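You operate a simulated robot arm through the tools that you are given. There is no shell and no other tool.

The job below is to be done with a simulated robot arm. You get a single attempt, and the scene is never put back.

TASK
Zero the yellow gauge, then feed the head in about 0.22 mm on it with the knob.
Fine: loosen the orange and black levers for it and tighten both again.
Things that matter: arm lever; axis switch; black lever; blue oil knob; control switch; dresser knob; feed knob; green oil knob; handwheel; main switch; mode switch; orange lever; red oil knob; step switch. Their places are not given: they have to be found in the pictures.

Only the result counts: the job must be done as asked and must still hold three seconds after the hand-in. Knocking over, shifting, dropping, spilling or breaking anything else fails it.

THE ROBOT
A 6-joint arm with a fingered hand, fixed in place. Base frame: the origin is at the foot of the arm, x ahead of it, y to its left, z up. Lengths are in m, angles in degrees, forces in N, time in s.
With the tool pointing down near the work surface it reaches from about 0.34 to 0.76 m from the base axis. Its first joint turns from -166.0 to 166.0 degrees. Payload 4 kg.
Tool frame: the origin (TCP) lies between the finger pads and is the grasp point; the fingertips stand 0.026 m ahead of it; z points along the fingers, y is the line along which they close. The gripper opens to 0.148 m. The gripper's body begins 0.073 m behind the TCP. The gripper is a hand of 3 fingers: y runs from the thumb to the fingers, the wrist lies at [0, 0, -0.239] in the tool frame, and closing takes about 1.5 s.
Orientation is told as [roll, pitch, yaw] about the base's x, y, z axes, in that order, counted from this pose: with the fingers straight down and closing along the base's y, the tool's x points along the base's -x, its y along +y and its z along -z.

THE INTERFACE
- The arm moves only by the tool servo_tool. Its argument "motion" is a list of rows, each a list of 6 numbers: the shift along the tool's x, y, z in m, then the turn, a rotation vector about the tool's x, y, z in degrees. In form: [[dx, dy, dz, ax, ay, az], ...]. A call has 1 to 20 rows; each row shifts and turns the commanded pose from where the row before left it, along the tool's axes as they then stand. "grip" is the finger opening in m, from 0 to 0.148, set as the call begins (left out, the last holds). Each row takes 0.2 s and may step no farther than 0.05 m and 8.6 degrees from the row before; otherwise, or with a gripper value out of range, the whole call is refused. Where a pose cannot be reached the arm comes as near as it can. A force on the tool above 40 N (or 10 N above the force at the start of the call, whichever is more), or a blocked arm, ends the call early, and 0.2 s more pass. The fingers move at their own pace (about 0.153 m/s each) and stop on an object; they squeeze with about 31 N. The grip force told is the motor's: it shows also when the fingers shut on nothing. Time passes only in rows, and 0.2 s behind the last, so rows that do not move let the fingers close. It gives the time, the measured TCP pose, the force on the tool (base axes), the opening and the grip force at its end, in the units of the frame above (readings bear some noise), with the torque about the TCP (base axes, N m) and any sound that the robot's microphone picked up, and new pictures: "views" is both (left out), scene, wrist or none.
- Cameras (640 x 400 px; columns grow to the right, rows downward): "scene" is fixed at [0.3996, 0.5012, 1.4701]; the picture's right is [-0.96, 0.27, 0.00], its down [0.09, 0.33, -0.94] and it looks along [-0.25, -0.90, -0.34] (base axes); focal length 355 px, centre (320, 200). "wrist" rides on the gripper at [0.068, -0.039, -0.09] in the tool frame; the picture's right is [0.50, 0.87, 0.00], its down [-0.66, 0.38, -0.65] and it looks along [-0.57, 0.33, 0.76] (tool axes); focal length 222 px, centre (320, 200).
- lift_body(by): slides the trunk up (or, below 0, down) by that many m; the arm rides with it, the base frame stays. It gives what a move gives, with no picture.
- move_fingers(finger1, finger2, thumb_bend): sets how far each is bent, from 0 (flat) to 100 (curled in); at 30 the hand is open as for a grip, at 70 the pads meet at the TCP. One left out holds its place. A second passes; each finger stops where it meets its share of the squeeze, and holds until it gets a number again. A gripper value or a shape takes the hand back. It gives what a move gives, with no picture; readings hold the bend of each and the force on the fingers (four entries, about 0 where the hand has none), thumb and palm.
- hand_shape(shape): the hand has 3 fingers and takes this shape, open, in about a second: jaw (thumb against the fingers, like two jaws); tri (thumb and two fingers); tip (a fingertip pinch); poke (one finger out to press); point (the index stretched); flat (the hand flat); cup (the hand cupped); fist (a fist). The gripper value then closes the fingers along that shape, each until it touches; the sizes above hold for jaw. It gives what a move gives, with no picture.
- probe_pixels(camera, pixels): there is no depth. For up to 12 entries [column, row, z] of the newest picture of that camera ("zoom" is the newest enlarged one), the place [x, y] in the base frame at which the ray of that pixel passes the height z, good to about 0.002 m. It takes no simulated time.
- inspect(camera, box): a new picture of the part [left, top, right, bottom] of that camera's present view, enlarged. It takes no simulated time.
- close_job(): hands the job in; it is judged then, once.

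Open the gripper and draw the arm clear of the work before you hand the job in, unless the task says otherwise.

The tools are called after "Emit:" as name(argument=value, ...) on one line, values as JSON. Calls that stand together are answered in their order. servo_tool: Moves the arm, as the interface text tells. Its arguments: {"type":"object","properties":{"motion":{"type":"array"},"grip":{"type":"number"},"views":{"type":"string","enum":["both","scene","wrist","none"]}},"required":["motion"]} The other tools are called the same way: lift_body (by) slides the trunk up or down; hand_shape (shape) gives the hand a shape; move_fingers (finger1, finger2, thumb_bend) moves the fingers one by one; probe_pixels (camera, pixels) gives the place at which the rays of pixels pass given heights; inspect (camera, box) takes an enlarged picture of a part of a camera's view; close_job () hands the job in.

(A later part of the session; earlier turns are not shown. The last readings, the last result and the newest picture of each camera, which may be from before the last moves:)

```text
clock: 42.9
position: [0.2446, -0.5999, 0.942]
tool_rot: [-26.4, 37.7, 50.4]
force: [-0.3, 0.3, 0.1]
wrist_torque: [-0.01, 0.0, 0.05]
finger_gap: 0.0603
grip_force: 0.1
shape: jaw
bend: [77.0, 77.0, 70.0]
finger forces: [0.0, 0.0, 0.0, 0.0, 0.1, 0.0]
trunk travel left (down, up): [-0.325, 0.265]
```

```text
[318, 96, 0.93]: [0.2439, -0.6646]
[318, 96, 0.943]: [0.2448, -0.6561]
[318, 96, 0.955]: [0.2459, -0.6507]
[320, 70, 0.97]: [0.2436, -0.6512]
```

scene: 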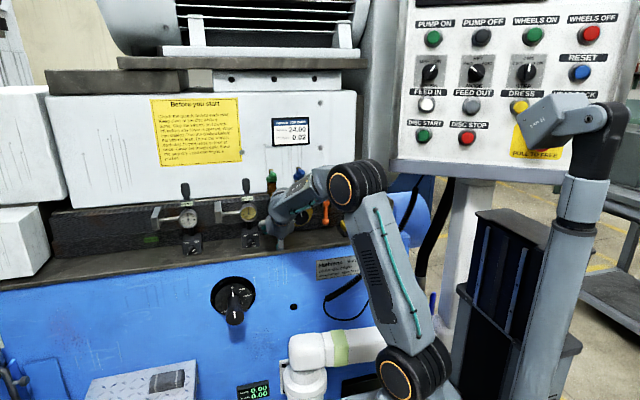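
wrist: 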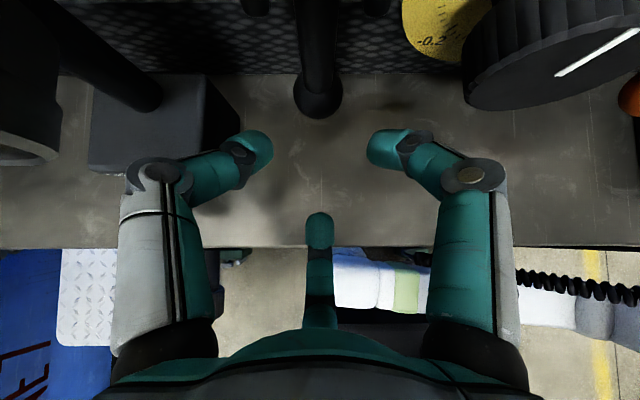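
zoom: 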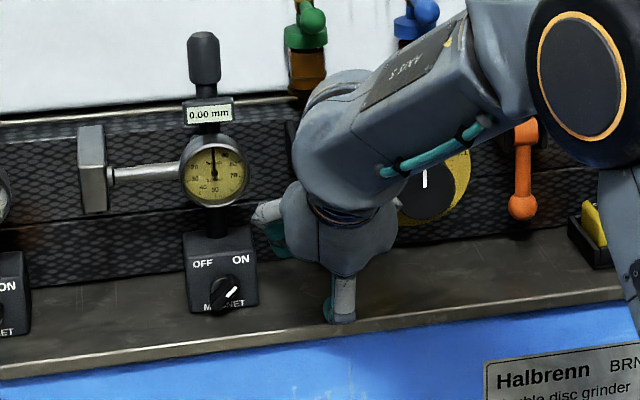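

The ball is confirmed at (0.245, -0.656, 0.943). I'll move the TCP onto it and close.

Emit:
servo_tool(motion=[[0.0171, -0.0099, 0.0198, 0, 0, 0], [0.0171, -0.0099, 0.0191, 0, 0, 0]])

Emit:
inspect(camera="wrist", box=[160, 0, 480, 200])

```text
clock: 43.5
position: [0.2431, -0.6546, 0.9419]
tool_rot: [-26.5, 37.5, 50.3]
force: [0.0, -0.5, 0.0]
wrist_torque: [0.02, 0.03, -0.02]
finger_gap: 0.0595
grip_force: 0.2
shape: jaw
bend: [77.0, 77.0, 70.0]
finger forces: [0.0, 0.3, 0.0, 0.1, 0.0, 0.0]
trunk travel left (down, up): [-0.325, 0.265]
```

scene: 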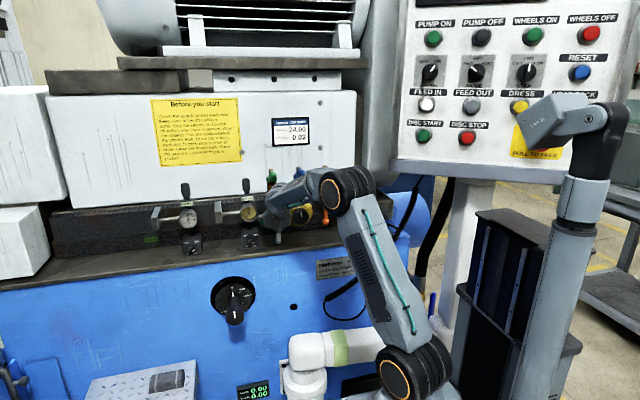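
wrist: 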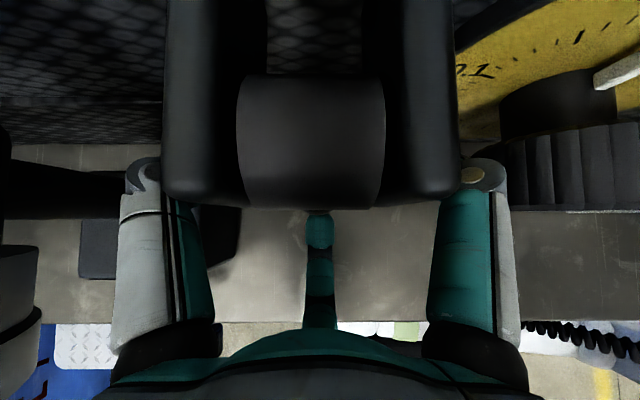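

```text
2.00 times, centred on (320, 100) of wrist
```

zoom: 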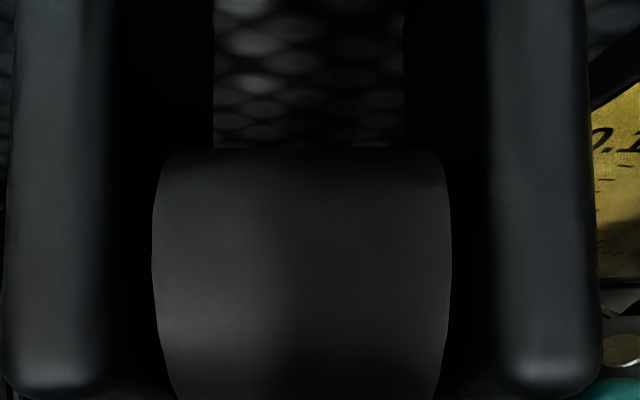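

No contact; the camera looks past the lever cheeks. I'll close on the ball.

Emit:
servo_tool(motion=[[0, 0, 0, 0, 0, 0], [0, 0, 0, 0, 0, 0], [0, 0, 0, 0, 0, 0], [0, 0, 0, 0, 0, 0]], grip=0.01)

Emit:
inspect(camera="scene", box=[225, 170, 325, 270])

```text
clock: 44.5
position: [0.2443, -0.654, 0.9416]
tool_rot: [-26.6, 37.8, 50.5]
force: [2.8, 0.2, 0.6]
wrist_torque: [0.0, 0.0, 0.04]
finger_gap: 0.0108
grip_force: 0.0
shape: jaw
bend: [72.0, 72.0, 70.0]
finger forces: [0.6, 0.0, 0.1, 0.0, 2.9, 0.1]
trunk travel left (down, up): [-0.325, 0.265]
```

scene: 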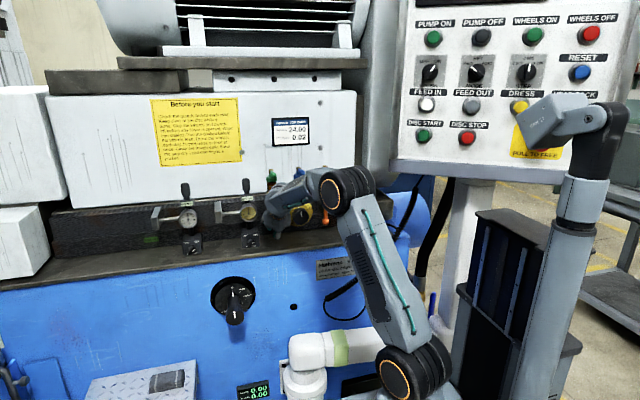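
wrist: 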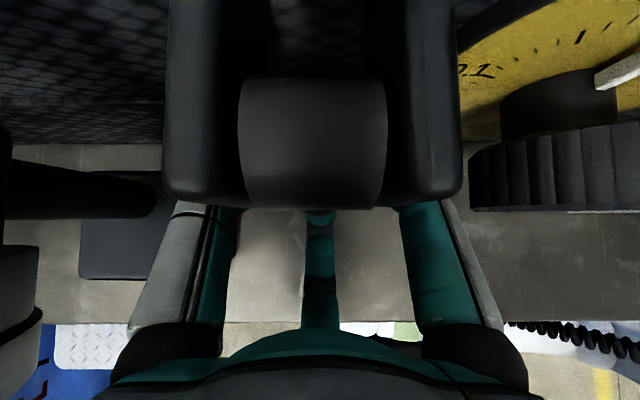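

```text
4.00 times, centred on (275, 220) of scene
```

zoom: 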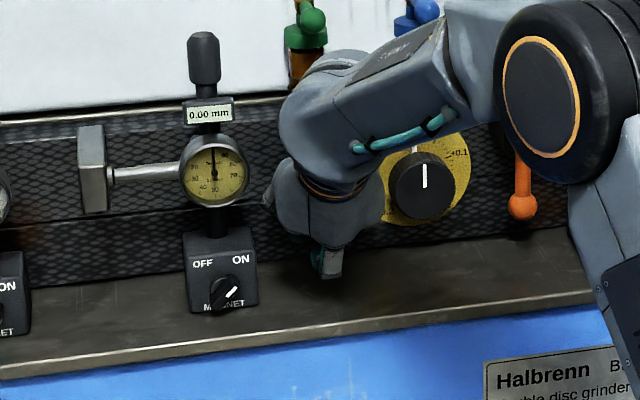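

The fingers reached 0.011 with hardly any force, so I'm not sure the ball is held. I'll close fully and check.

Emit:
servo_tool(motion=[[0, 0, 0, 0, 0, 0], [0, 0, 0, 0, 0, 0]], grip=0.0, views="none")

```text
clock: 45.0
position: [0.2451, -0.6541, 0.9386]
tool_rot: [-26.2, 37.6, 50.5]
force: [8.2, -0.8, -13.8]
wrist_torque: [0.04, 0.03, 0.06]
finger_gap: 0.0065
grip_force: 30.9
shape: jaw
bend: [73.0, 71.0, 74.0]
finger forces: [0.0, 0.0, 0.1, 0.0, 26.1, 0.0]
trunk travel left (down, up): [-0.325, 0.265]
```

The fingers appear to have closed just beyond the ball, caging it with the tips behind and below. Pulling out and up should therefore still carry the lever. I'll ease the squeeze and start the arc.

Emit:
servo_tool(motion=[[-0.0048, 0.0028, -0.0072, 0, 0, 0], [-0.0048, 0.0028, -0.0072, 0, 0, 0], [-0.003, 0.0018, -0.0085, 0, 0, 0], [-0.003, 0.0018, -0.0085, 0, 0, 0]], grip=0.008)

Emit:
inspect(camera="scene", box=[225, 170, 325, 270])

Emit:
inspect(camera="wrist", box=[160, 0, 480, 200])

```text
clock: 46.0
position: [0.2434, -0.6207, 0.9511]
tool_rot: [-26.6, 37.8, 50.4]
force: [-0.3, -2.5, 0.5]
wrist_torque: [-0.04, -0.01, 0.0]
finger_gap: 0.0081
grip_force: 0.0
shape: jaw
bend: [72.0, 72.0, 70.0]
finger forces: [0.1, 0.0, 0.0, 0.0, 1.3, 0.0]
trunk travel left (down, up): [-0.325, 0.265]
```

scene: 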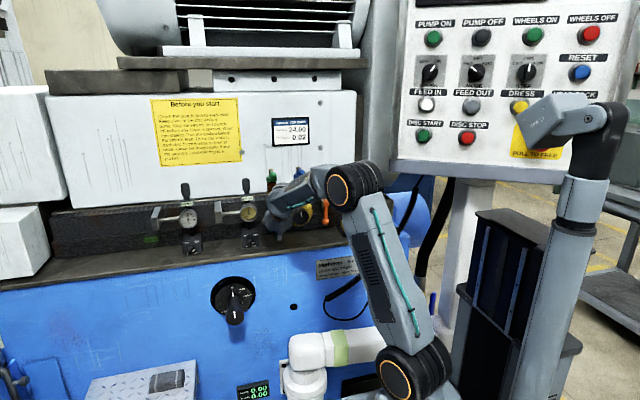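
wrist: 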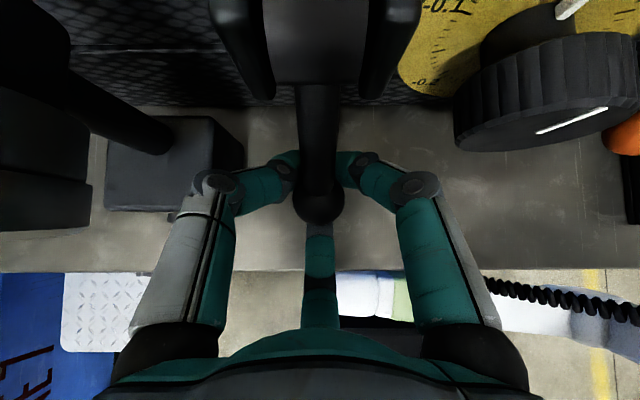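

```text
4.00 times, centred on (275, 220) of scene
```

zoom: 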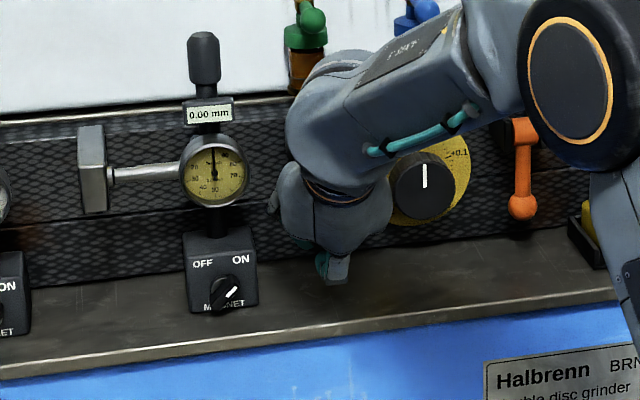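

```text
2.00 times, centred on (320, 100) of wrist
```

zoom: 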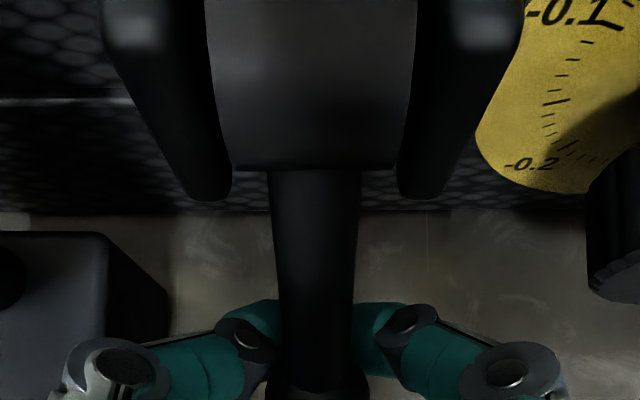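

The ball is caged at (320,205) and the lever follows easily. I'll continue the arc upward.

Emit:
servo_tool(motion=[[-0.001, 0.0006, -0.009, 0, 0, 0], [-0.001, 0.0006, -0.009, 0, 0, 0], [0.001, -0.0006, -0.009, 0, 0, 0], [0.001, -0.0006, -0.009, 0, 0, 0]])

Emit:
inspect(camera="scene", box=[225, 170, 325, 270])

```text
clock: 47.0
position: [0.245, -0.5949, 0.9769]
tool_rot: [-26.4, 37.6, 50.4]
force: [0.9, -1.5, -1.1]
wrist_torque: [0.02, -0.01, -0.01]
finger_gap: 0.0081
grip_force: 0.0
shape: jaw
bend: [72.0, 72.0, 70.0]
finger forces: [0.7, 0.0, 0.1, 0.0, 1.4, 0.0]
trunk travel left (down, up): [-0.325, 0.265]
```

scene: 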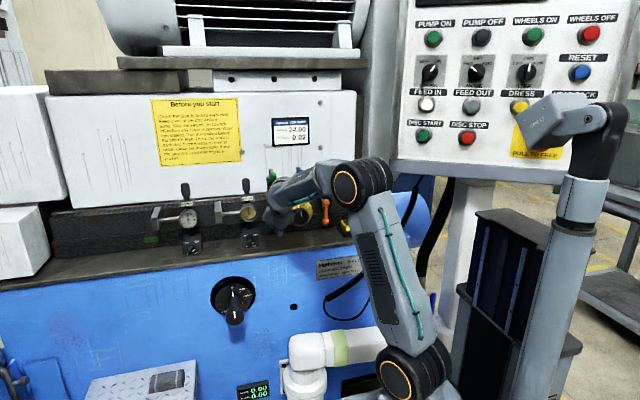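
wrist: 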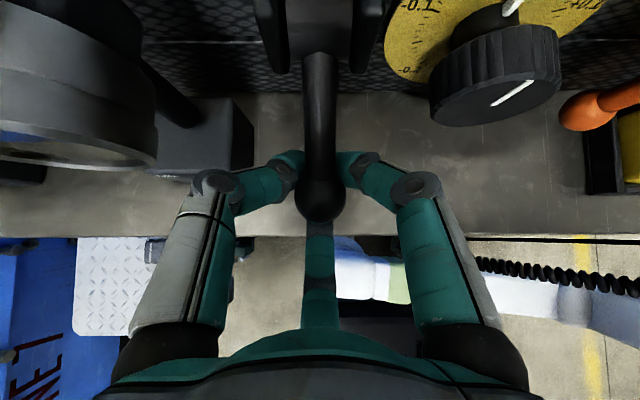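

```text
4.00 times, centred on (275, 220) of scene
```

zoom: 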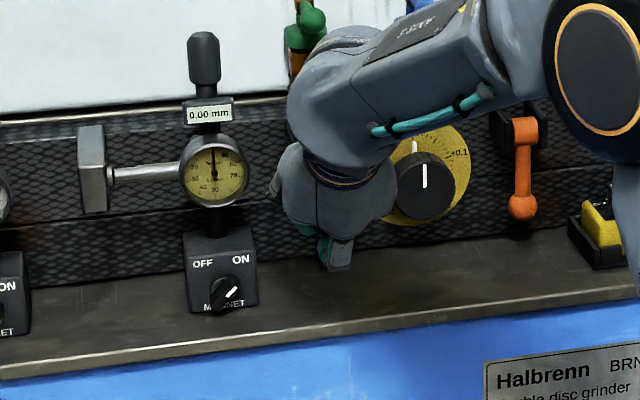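

The lever is at roughly 60° with no resistance. I'll carry on to horizontal.

Emit:
servo_tool(motion=[[0.003, -0.0018, -0.0085, 0, 0, 0], [0.003, -0.0018, -0.0085, 0, 0, 0], [0.0048, -0.0028, -0.0072, 0, 0, 0], [0.0048, -0.0028, -0.0072, 0, 0, 0]])

Emit:
inspect(camera="scene", box=[225, 170, 325, 270])

```text
clock: 48.0
position: [0.2446, -0.5862, 1.0106]
tool_rot: [-26.2, 37.5, 50.6]
force: [2.5, -5.7, -15.3]
wrist_torque: [-0.04, 0.01, 0.08]
finger_gap: 0.0075
grip_force: 0.0
shape: jaw
bend: [64.0, 61.0, 70.0]
finger forces: [2.1, 8.9, 0.1, 0.1, 4.3, 0.0]
trunk travel left (down, up): [-0.325, 0.265]
```

scene: 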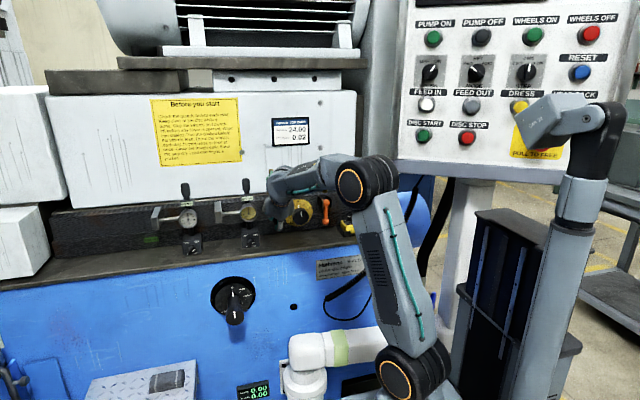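
wrist: 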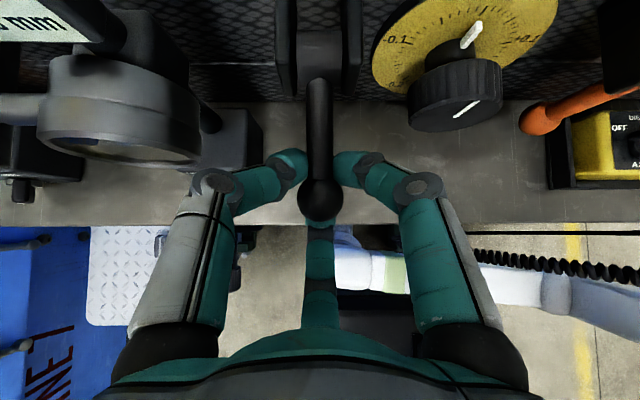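

```text
4.00 times, centred on (275, 220) of scene
```

zoom: 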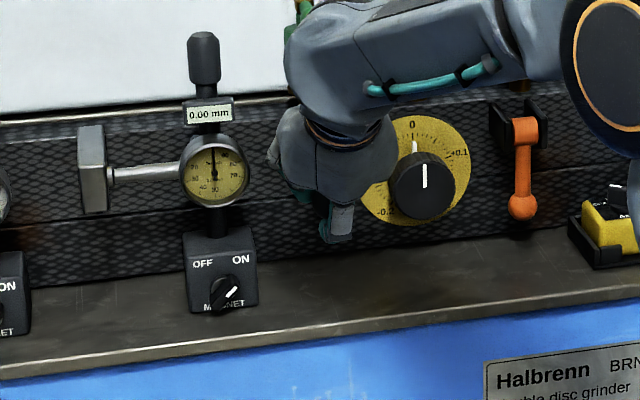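

Resistance (15 N, fingers slightly pushed back) shows that the lever is at its end stop, about 75–80° up. I'll open and withdraw along the hand axis, then see whether the lever stays.

Emit:
servo_tool(motion=[[-0.002, 0.001, 0.005, 0, 0, 0], [0, 0, 0, 0, 0, 0], [0, 0, 0, 0, 0, 0], [0, 0, -0.02, 0, 0, 0], [0, 0, -0.03, 0, 0, 0], [0, 0, -0.04, 0, 0, 0]], grip=0.065)

Emit:
inspect(camera="scene", box=[225, 170, 325, 270])

Emit:
inspect(camera="wrist", box=[160, 0, 480, 200])

```text
clock: 49.5
position: [0.2451, -0.5235, 1.0715]
tool_rot: [-26.5, 37.6, 50.5]
force: [-0.3, 0.0, 0.3]
wrist_torque: [0.03, 0.01, -0.01]
finger_gap: 0.0647
grip_force: 0.0
shape: jaw
bend: [39.0, 39.0, 70.0]
finger forces: [0.0, 0.1, 0.0, 0.1, 0.1, 0.0]
trunk travel left (down, up): [-0.325, 0.265]
```

scene: 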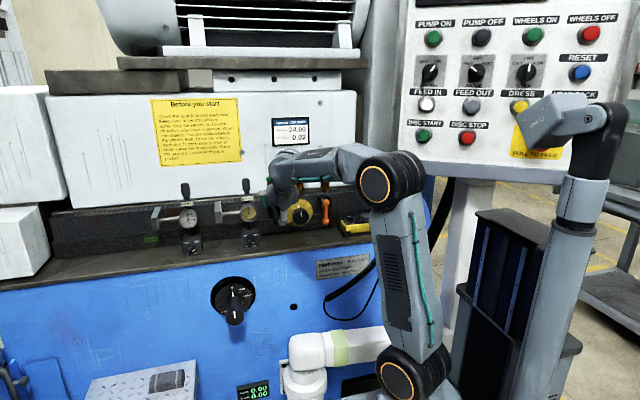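
wrist: 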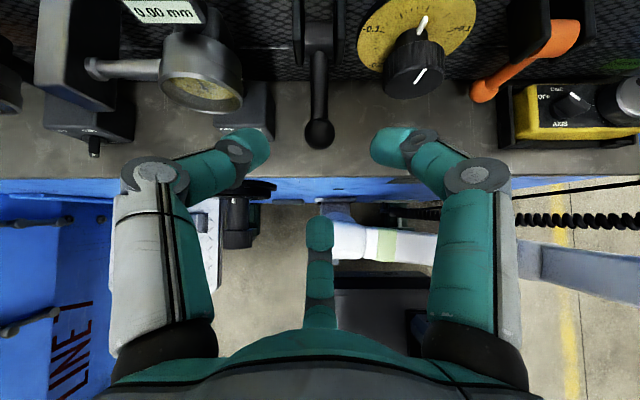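

```text
4.00 times, centred on (275, 220) of scene
```

zoom: 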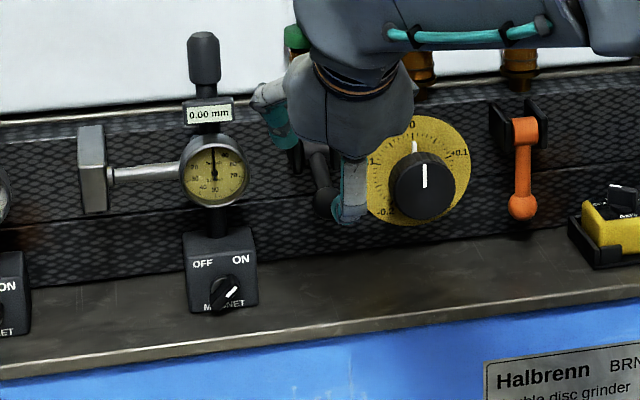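

```text
2.00 times, centred on (320, 100) of wrist
```

zoom: 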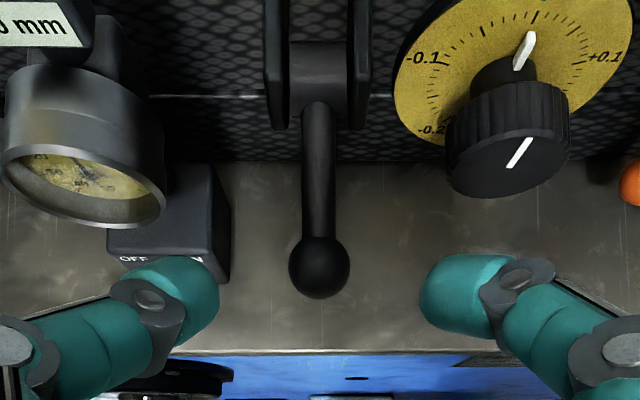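

The black lever stays up and the gauge is still 0.00. I'll move across to the orange lever at this height, and check the pendant's position.

Emit:
servo_tool(motion=[[0.019, 0.0329, 0, 0, 0, 0], [0.019, 0.0329, 0, 0, 0, 0], [0.019, 0.0329, 0, 0, 0, 0], [0.019, 0.0329, 0, 0, 0, 0], [0.019, 0.0329, 0, 0, 0, 0]])

Emit:
inspect(camera="wrist", box=[160, 0, 480, 200])

```text
clock: 50.6
position: [0.1056, -0.5072, 1.0188]
tool_rot: [-26.4, 38.8, 49.7]
force: [-1.4, 0.2, -0.9]
wrist_torque: [0.0, 0.01, -0.01]
finger_gap: 0.065
grip_force: 0.0
shape: jaw
bend: [39.0, 39.0, 70.0]
finger forces: [0.1, 0.0, 0.0, 0.0, 0.0, 0.0]
out of reach, approached as far as the arm can: row 2, 3, 4, 5
trunk travel left (down, up): [-0.325, 0.265]
```

scene: 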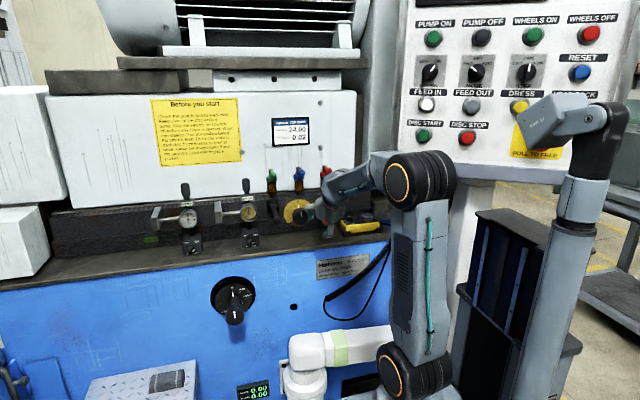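
wrist: 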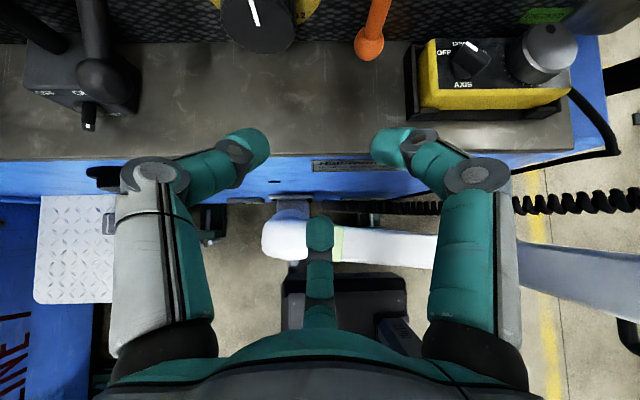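

```text
2.00 times, centred on (320, 100) of wrist
```

zoom: 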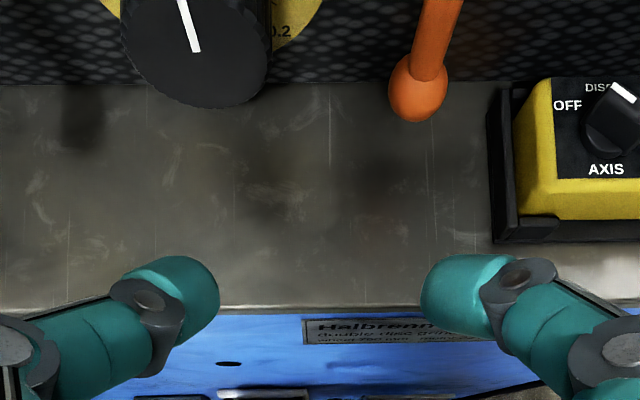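

The arm is too folded to go further toward -x here. I'll raise the hand, then lower the trunk so the arm is less folded.

Emit:
servo_tool(motion=[[0.0204, -0.0118, -0.0236, 0, 0, 0], [0.0204, -0.0118, -0.0236, 0, 0, 0], [0.0204, -0.0118, -0.0236, 0, 0, 0]], views="none")

Emit:
lift_body(by=-0.1)

```text
clock: 51.5
position: [0.154, -0.4903, 1.069]
tool_rot: [-26.6, 38.8, 49.7]
force: [0.0, -0.1, -0.4]
wrist_torque: [0.03, 0.0, 0.02]
finger_gap: 0.0645
grip_force: 0.0
shape: jaw
bend: [39.0, 39.0, 70.0]
finger forces: [0.0, 0.0, 0.1, 0.1, 0.0, 0.0]
out of reach, approached as far as the arm can: row 1, 2, 3
trunk travel left (down, up): [-0.325, 0.265]
```

```text
clock: 52.8
position: [0.1534, -0.491, 0.9697]
tool_rot: [-26.5, 38.8, 49.7]
force: [-0.1, 0.1, -0.6]
wrist_torque: [0.01, 0.04, -0.01]
finger_gap: 0.0647
grip_force: 0.0
shape: jaw
bend: [39.0, 39.0, 70.0]
finger forces: [0.0, 0.0, 0.0, 0.0, 0.0, 0.1]
trunk travel left (down, up): [-0.225, 0.365]
```

I'll test whether the lower trunk gives more room: first up a little, then toward -x.

Emit:
servo_tool(motion=[[0.0245, -0.0142, -0.0283, 0, 0, 0], [0.0245, -0.0142, -0.0283, 0, 0, 0], [0.02, 0.0346, 0, 0, 0, 0], [0.02, 0.0346, 0, 0, 0, 0]], views="scene")

```text
clock: 53.8
position: [0.1349, -0.4664, 0.9831]
tool_rot: [-26.7, 40.1, 48.9]
force: [0.2, 0.3, -0.1]
wrist_torque: [0.01, 0.03, -0.02]
finger_gap: 0.0647
grip_force: 0.1
shape: jaw
bend: [39.0, 39.0, 70.0]
finger forces: [0.0, 0.0, 0.1, 0.0, 0.1, 0.0]
out of reach, approached as far as the arm can: row 1, 2, 3, 4
trunk travel left (down, up): [-0.225, 0.365]
```

scene: 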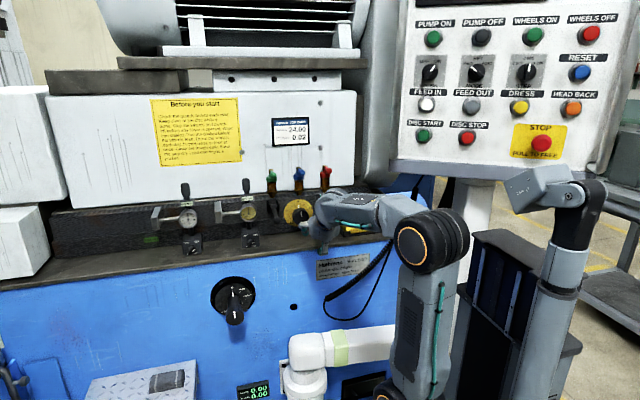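

Lowering made it worse, so the wrist wants the trunk higher. I'll raise the trunk by 0.25 and then approach from above.

Emit:
lift_body(by=0.25)

Emit:
servo_tool(motion=[[0.02, 0.0346, 0, 0, 0, 0], [-0.006, 0.0035, 0.007, 0, 0, 0], [-0.018, 0.0106, 0.0212, 0, 0, 0], [-0.018, 0.0106, 0.0212, 0, 0, 0]], views="scene")

```text
clock: 56.4
position: [0.1343, -0.4656, 1.2324]
tool_rot: [-26.8, 40.1, 49.0]
force: [0.5, -0.4, 0.5]
wrist_torque: [0.0, 0.01, 0.0]
finger_gap: 0.0647
grip_force: 0.2
shape: jaw
bend: [39.0, 39.0, 70.0]
finger forces: [0.0, 0.1, 0.0, 0.1, 0.0, 0.0]
trunk travel left (down, up): [-0.475, 0.115]
```

```text
clock: 57.4
position: [0.1041, -0.4686, 1.1531]
tool_rot: [-26.8, 40.1, 49.0]
force: [0.6, 0.4, 1.3]
wrist_torque: [0.03, -0.01, 0.0]
finger_gap: 0.0649
grip_force: 0.1
shape: jaw
bend: [39.0, 39.0, 70.0]
finger forces: [0.1, 0.0, 0.0, 0.0, 0.0, 0.0]
out of reach, approached as far as the arm can: row 1
trunk travel left (down, up): [-0.475, 0.115]
```

scene: 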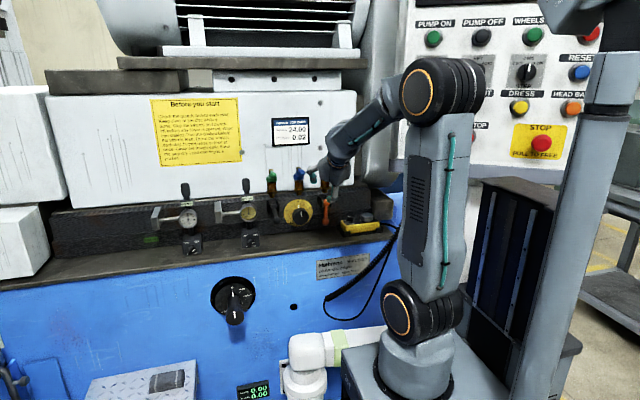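

There's good freedom now. I'll descend to the front of the orange lever.

Emit:
servo_tool(motion=[[-0.0062, 0.0154, 0.0331, 0, 0, 0], [-0.0062, 0.0154, 0.0331, 0, 0, 0], [-0.0062, 0.0154, 0.0331, 0, 0, 0], [-0.0062, 0.0154, 0.0331, 0, 0, 0], [-0.0062, 0.0154, 0.0331, 0, 0, 0]])

Emit:
inspect(camera="wrist", box=[160, 0, 480, 200])

```text
clock: 58.6
position: [0.0451, -0.5415, 0.992]
tool_rot: [-26.7, 40.0, 49.0]
force: [-0.6, -1.0, 0.0]
wrist_torque: [-0.01, -0.01, 0.01]
finger_gap: 0.0647
grip_force: 0.1
shape: jaw
bend: [39.0, 39.0, 70.0]
finger forces: [0.0, 0.0, 0.0, 0.0, 0.0, 0.1]
trunk travel left (down, up): [-0.475, 0.115]
```

scene: 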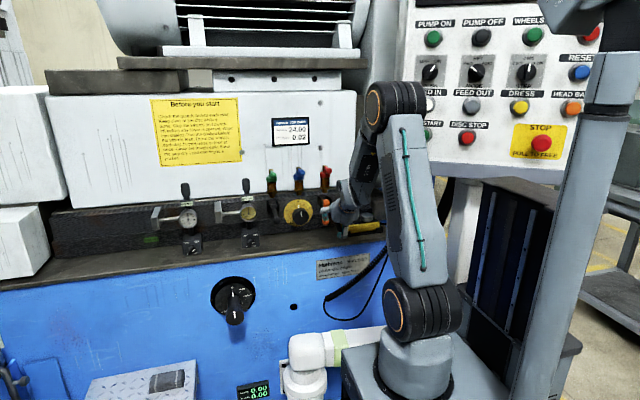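
wrist: 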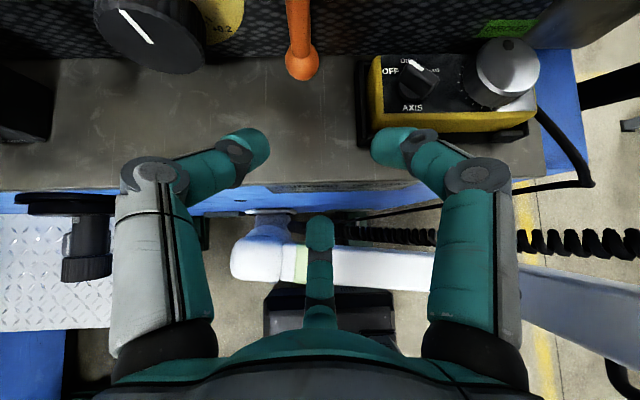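

```text
2.00 times, centred on (320, 100) of wrist
```

zoom: 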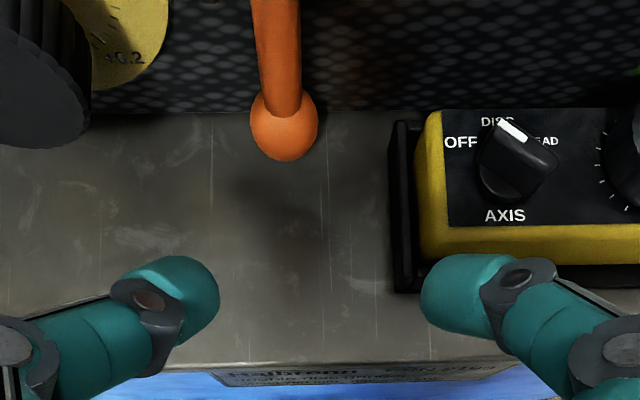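

The pendant's tray is about 5 cm to the right of the orange ball. I'll probe the ball and the tray edge.

Emit:
probe_pixels(camera="wrist", pixels=[[302, 64, 0.935], [302, 64, 0.945], [356, 62.5, 0.92], [375, 56, 0.94], [375, 56, 0.95], [357, 145, 0.92], [302, 30, 0.97]])

Emit:
inspect(camera="scene", box=[300, 180, 400, 250])

```text
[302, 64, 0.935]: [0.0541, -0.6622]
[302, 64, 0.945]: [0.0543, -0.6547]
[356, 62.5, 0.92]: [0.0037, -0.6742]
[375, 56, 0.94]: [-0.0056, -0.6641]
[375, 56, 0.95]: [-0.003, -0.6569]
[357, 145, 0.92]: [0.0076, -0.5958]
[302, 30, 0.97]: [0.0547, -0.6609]
```

```text
5.71 times, centred on (350, 215) of scene
```

zoom: 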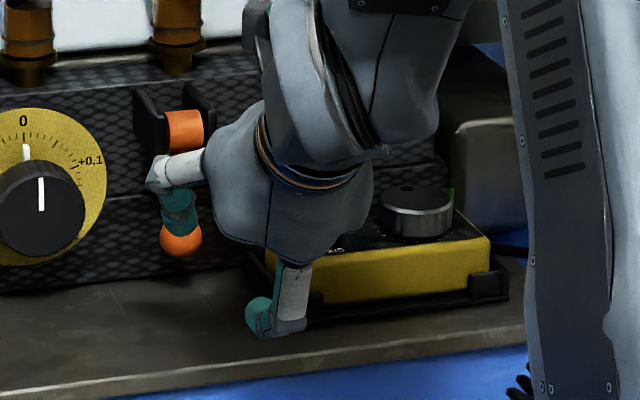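

Ball at (0.054, -0.658, 0.940). I'll correct the small orientation drift and drop to ball height at y≈-0.59.

Emit:
servo_tool(motion=[[0, 0, 0, 1.0, -2.6, 0], [-0.003, -0.0046, 0.0335, 0, 0, 0], [-0.003, -0.0046, 0.0335, 0, 0, 0]], grip=0.06)

Emit:
inspect(camera="wrist", box=[160, 0, 480, 200])

```text
clock: 59.4
position: [0.0578, -0.588, 0.9432]
tool_rot: [-26.8, 37.7, 50.3]
force: [0.1, -0.1, -0.3]
wrist_torque: [-0.01, -0.01, 0.02]
finger_gap: 0.0602
grip_force: 0.1
shape: jaw
bend: [77.0, 77.0, 70.0]
finger forces: [0.0, 0.0, 0.0, 0.0, 0.0, 0.0]
trunk travel left (down, up): [-0.475, 0.115]
```

scene: 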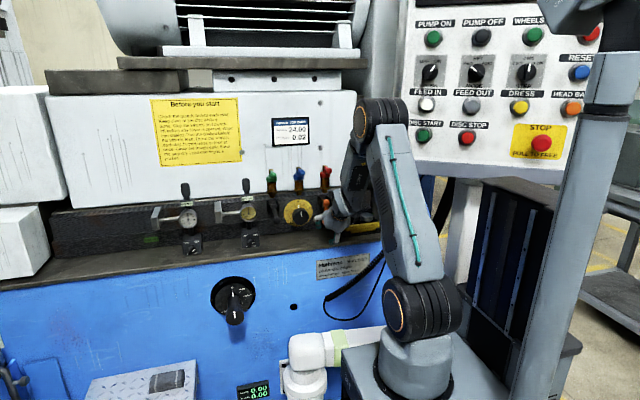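
wrist: 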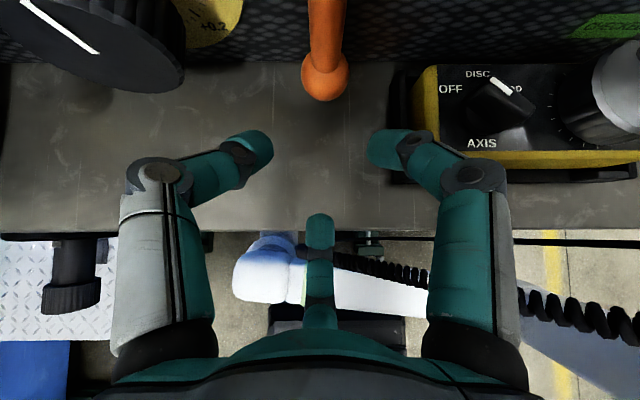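

```text
2.00 times, centred on (320, 100) of wrist
```

zoom: 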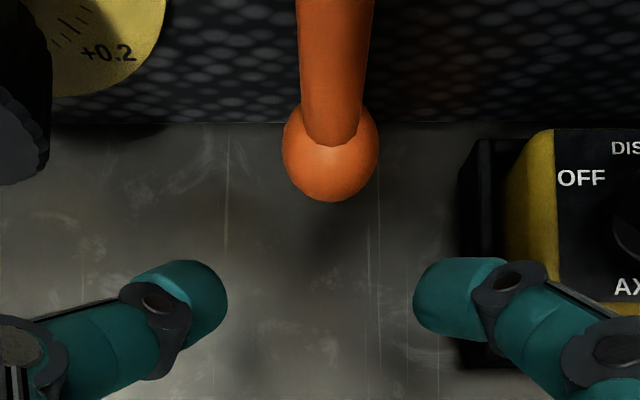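

Aligned. I'll move in 66 mm onto the ball.

Emit:
servo_tool(motion=[[0.0137, -0.0073, 0.0156, 0, 0, 0], [0.0137, -0.0073, 0.0156, 0, 0, 0], [0.0137, -0.0073, 0.0156, 0, 0, 0]])

Emit:
inspect(camera="scene", box=[300, 180, 400, 250])

```text
clock: 60.2
position: [0.0572, -0.6531, 0.9443]
tool_rot: [-26.7, 37.7, 50.4]
force: [0.4, 1.0, 0.2]
wrist_torque: [-0.01, 0.0, -0.02]
finger_gap: 0.0603
grip_force: 0.1
shape: jaw
bend: [77.0, 77.0, 70.0]
finger forces: [0.0, 0.1, 0.0, 0.0, 0.1, 0.0]
trunk travel left (down, up): [-0.475, 0.115]
```

scene: 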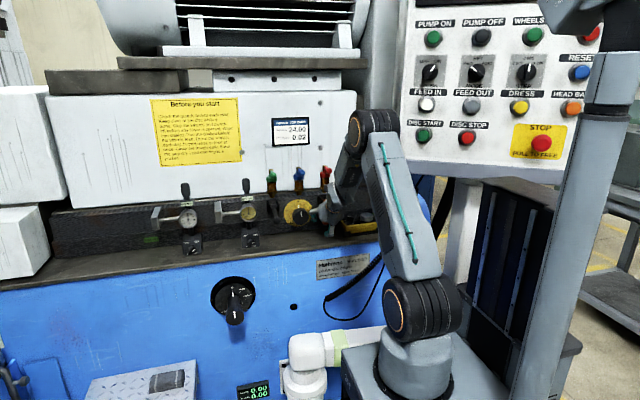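
wrist: 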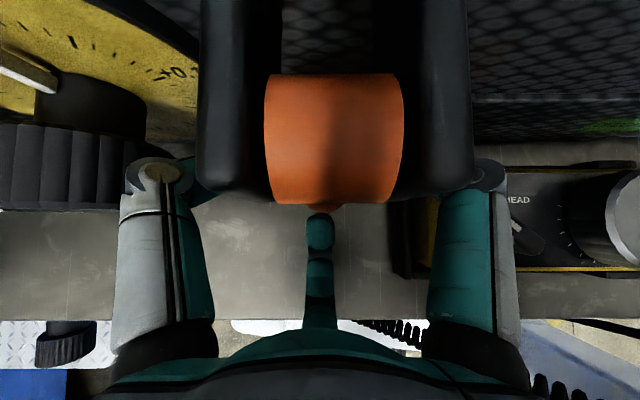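

```text
5.71 times, centred on (350, 215) of scene
```

zoom: 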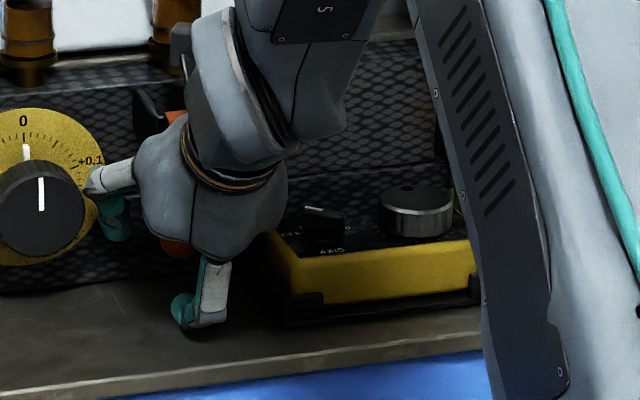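

The pose relative to the lever is the same as before. I'll close into the cage grip.

Emit:
servo_tool(motion=[[0, 0, 0, 0, 0, 0], [0, 0, 0, 0, 0, 0], [0, 0, 0, 0, 0, 0], [0, 0, 0, 0, 0, 0]], grip=0.008, views="wrist")

Emit:
servo_tool(motion=[[-0.0048, 0.0028, -0.0072, 0, 0, 0], [-0.0048, 0.0028, -0.0072, 0, 0, 0], [-0.003, 0.0018, -0.0085, 0, 0, 0], [-0.003, 0.0018, -0.0085, 0, 0, 0]])

Emit:
inspect(camera="scene", box=[230, 170, 390, 270])

```text
clock: 61.2
position: [0.0573, -0.6537, 0.9408]
tool_rot: [-26.6, 37.6, 50.5]
force: [0.2, 0.0, -19.1]
wrist_torque: [0.03, 0.01, -0.02]
finger_gap: 0.0066
grip_force: 31.0
shape: jaw
bend: [74.0, 71.0, 73.0]
finger forces: [0.0, 0.0, 0.0, 0.1, 0.0, 0.0]
trunk travel left (down, up): [-0.475, 0.115]
```

wrist: 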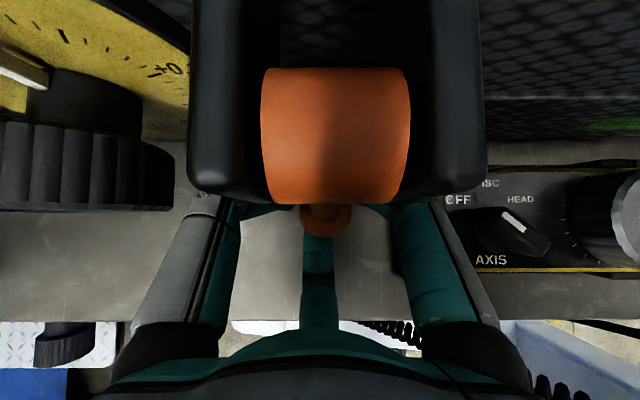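

```text
clock: 62.2
position: [0.0575, -0.6186, 0.9551]
tool_rot: [-27.0, 38.0, 50.4]
force: [-1.6, -2.2, 0.5]
wrist_torque: [0.02, 0.0, 0.01]
finger_gap: 0.006
grip_force: 31.2
shape: jaw
bend: [74.0, 71.0, 73.0]
finger forces: [0.0, 0.0, 0.0, 0.0, 0.1, 0.0]
trunk travel left (down, up): [-0.475, 0.115]
```

scene: 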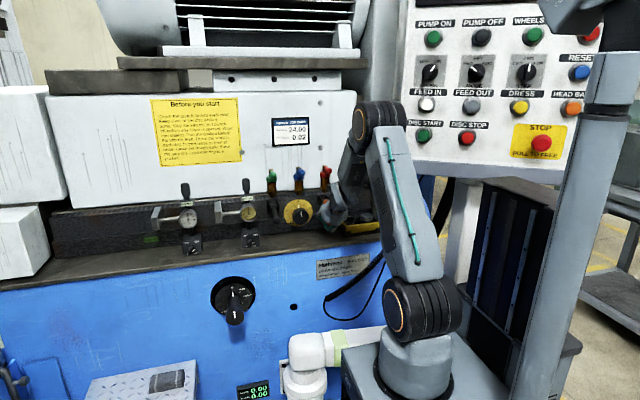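
wrist: 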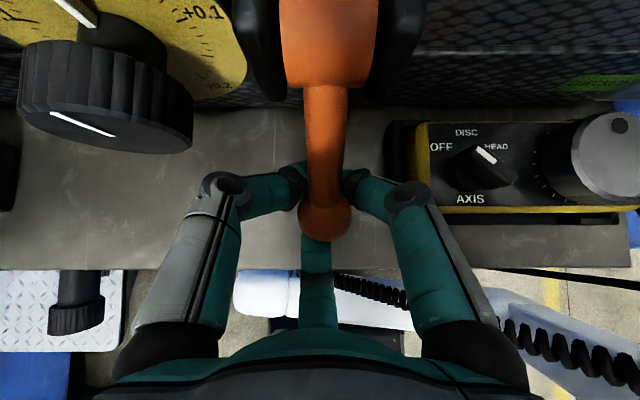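

```text
4.00 times, centred on (310, 220) of scene
```

zoom: 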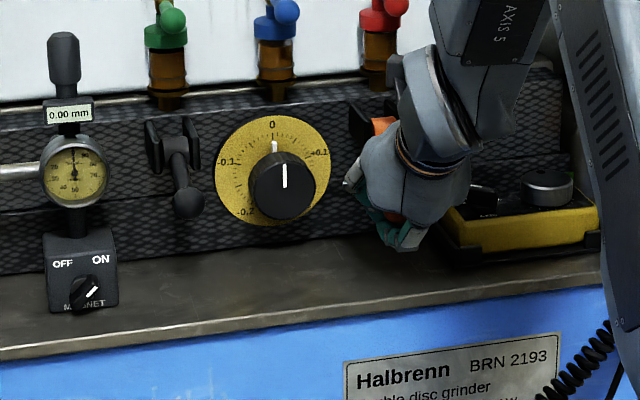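

The orange lever follows. I'll continue the arc as before.

Emit:
servo_tool(motion=[[-0.001, 0.0006, -0.009, 0, 0, 0], [-0.001, 0.0006, -0.009, 0, 0, 0], [0.001, -0.0006, -0.009, 0, 0, 0], [0.001, -0.0006, -0.009, 0, 0, 0], [0.003, -0.0018, -0.0085, 0, 0, 0], [0.003, -0.0018, -0.0085, 0, 0, 0]])

Emit:
servo_tool(motion=[[0.0048, -0.0028, -0.0072, 0, 0, 0], [0.0048, -0.0028, -0.0072, 0, 0, 0]])

Emit:
inspect(camera="scene", box=[230, 170, 390, 270])

```text
clock: 63.7
position: [0.0579, -0.5875, 0.9892]
tool_rot: [-26.2, 37.1, 50.8]
force: [0.2, -23.8, -25.3]
wrist_torque: [0.19, -0.06, 0.08]
finger_gap: 0.0046
grip_force: 30.6
shape: jaw
bend: [73.0, 71.0, 73.0]
finger forces: [32.0, 0.0, 0.0, 0.0, 0.4, 0.0]
trunk travel left (down, up): [-0.475, 0.115]
stopped in row 6: the force on the tool passed its limit at 41 N (the readings are from after the stop); the commanded pose is now the measured one
```

scene: 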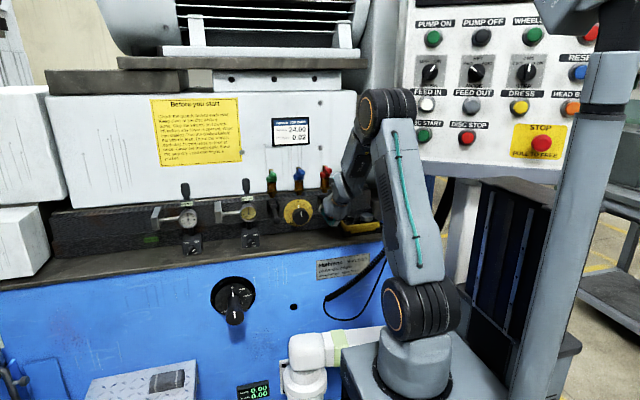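
wrist: 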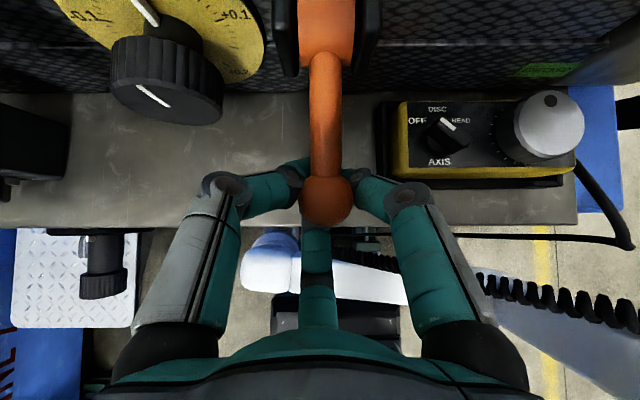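

```text
clock: 64.0
position: [0.0579, -0.587, 0.9892]
tool_rot: [-26.0, 36.8, 50.8]
force: [1.5, -28.0, -25.8]
wrist_torque: [0.16, -0.07, 0.08]
finger_gap: 0.0045
grip_force: 31.0
shape: jaw
bend: [73.0, 71.0, 73.0]
finger forces: [32.0, 0.0, 0.0, 0.0, 0.2, 0.0]
trunk travel left (down, up): [-0.475, 0.115]
stopped in row 1: the force on the tool passed its limit at 48 N (the readings are from after the stop); the commanded pose is now the measured one
```

scene: 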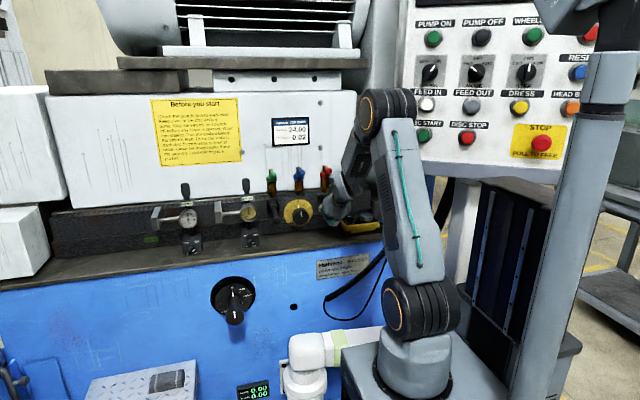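
wrist: 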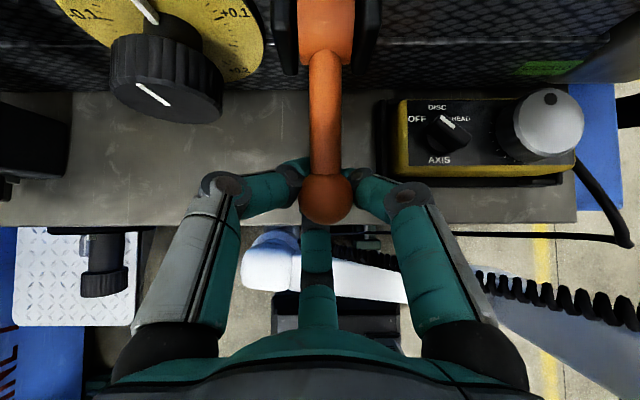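

```text
4.00 times, centred on (310, 220) of scene
```

zoom: 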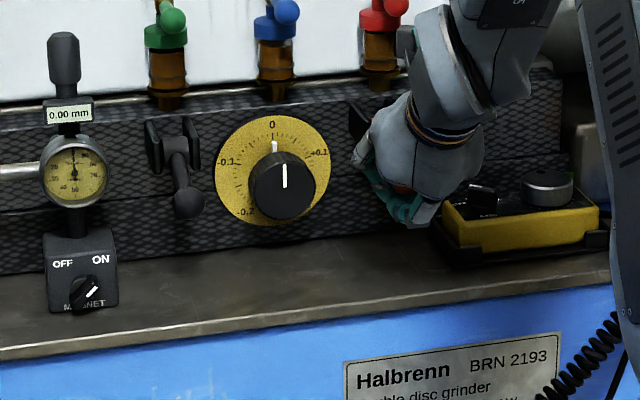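

The orange lever is at its end stop as well (~40 N). I'll relieve, open and withdraw along the hand axis.

Emit:
servo_tool(motion=[[0, 0, 0.006, 0, 0, 0], [0, 0, 0, 0, 0, 0], [0, 0, 0, 0, 0, 0], [0, 0, -0.02, 0, 0, 0], [0, 0, -0.03, 0, 0, 0], [0, 0, -0.04, 0, 0, 0]], grip=0.065)

Emit:
inspect(camera="scene", box=[230, 170, 390, 270])

Emit:
inspect(camera="wrist", box=[160, 0, 480, 200])

```text
clock: 65.4
position: [0.0568, -0.5245, 1.0533]
tool_rot: [-26.1, 37.2, 50.6]
force: [0.3, -0.2, -0.3]
wrist_torque: [0.0, -0.01, 0.01]
finger_gap: 0.0644
grip_force: 0.1
shape: jaw
bend: [77.0, 77.0, 70.0]
finger forces: [0.0, 0.1, 0.0, 0.0, 0.1, 0.1]
trunk travel left (down, up): [-0.475, 0.115]
```

scene: 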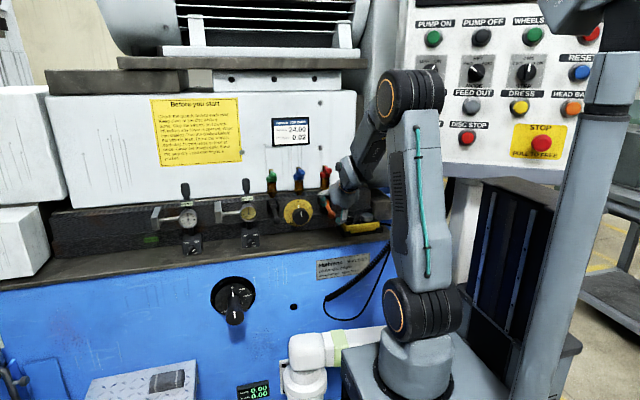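
wrist: 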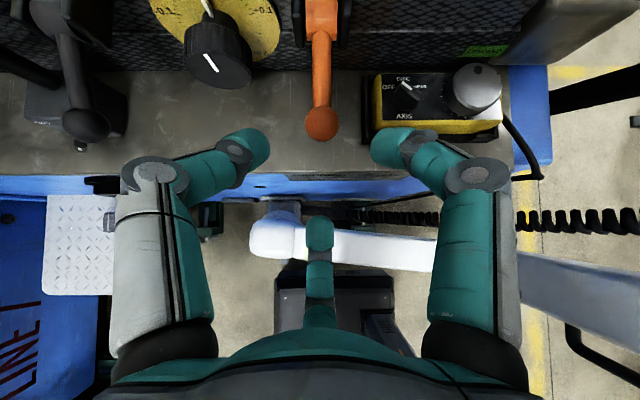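

```text
4.00 times, centred on (310, 220) of scene
```

zoom: 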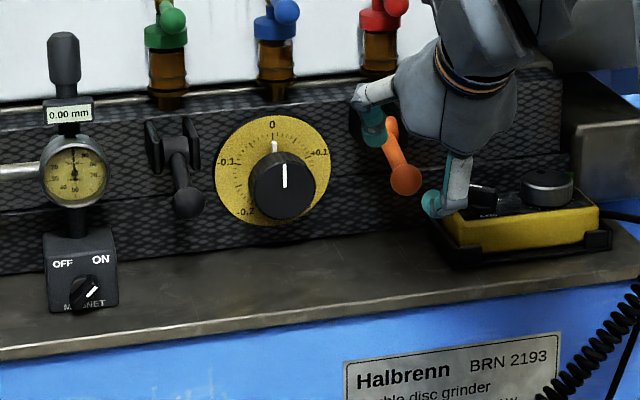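

```text
2.00 times, centred on (320, 100) of wrist
```

zoom: 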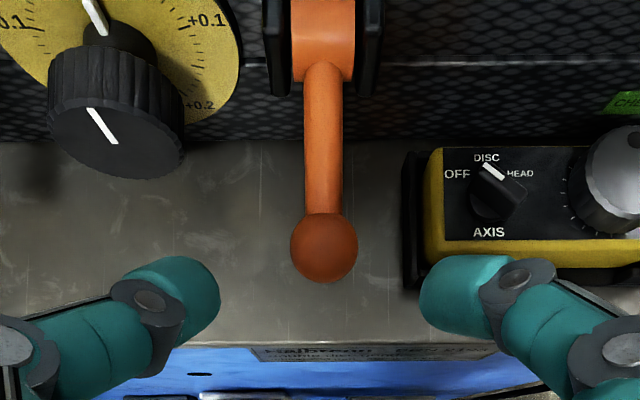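

Both levers are loose, and the gauge still reads 0.00. Before gripping the feed knob I need the bench height, so I'll probe the magnet box's lower front corner (box front is at y=-0.613) plus the two raised lever balls.

Emit:
probe_pixels(camera="scene", pixels=[[259.2, 246.7, 0.9], [259.2, 246.7, 0.88], [279.2, 220.5, 0.95], [279.2, 220.5, 1.0], [333.7, 214.5, 0.95], [333.7, 214.5, 1.0]])

Emit:
probe_pixels(camera="wrist", pixels=[[322, 124, 0.95], [322, 124, 1.0], [87, 126, 0.95], [87, 126, 1.0]])

Emit:
inspect(camera="scene", box=[230, 200, 290, 260])

```text
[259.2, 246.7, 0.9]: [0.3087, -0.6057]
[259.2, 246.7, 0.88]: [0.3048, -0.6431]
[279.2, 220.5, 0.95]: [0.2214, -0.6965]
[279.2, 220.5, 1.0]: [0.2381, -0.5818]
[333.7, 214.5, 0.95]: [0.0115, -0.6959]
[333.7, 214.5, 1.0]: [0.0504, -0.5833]
```

```text
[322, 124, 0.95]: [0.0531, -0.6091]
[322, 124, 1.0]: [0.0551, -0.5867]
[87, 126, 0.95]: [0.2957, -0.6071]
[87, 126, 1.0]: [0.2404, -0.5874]
```

```text
6.67 times, centred on (260, 230) of scene
```

zoom: 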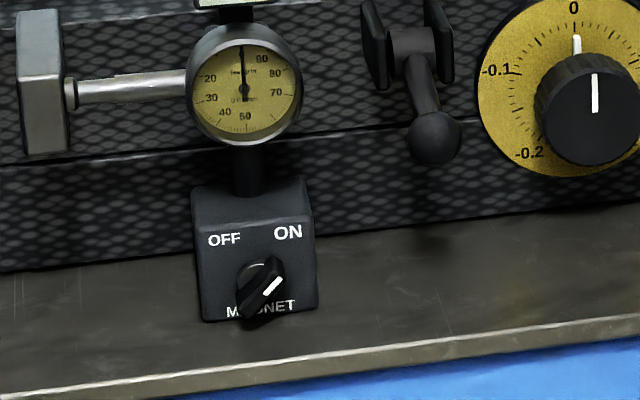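

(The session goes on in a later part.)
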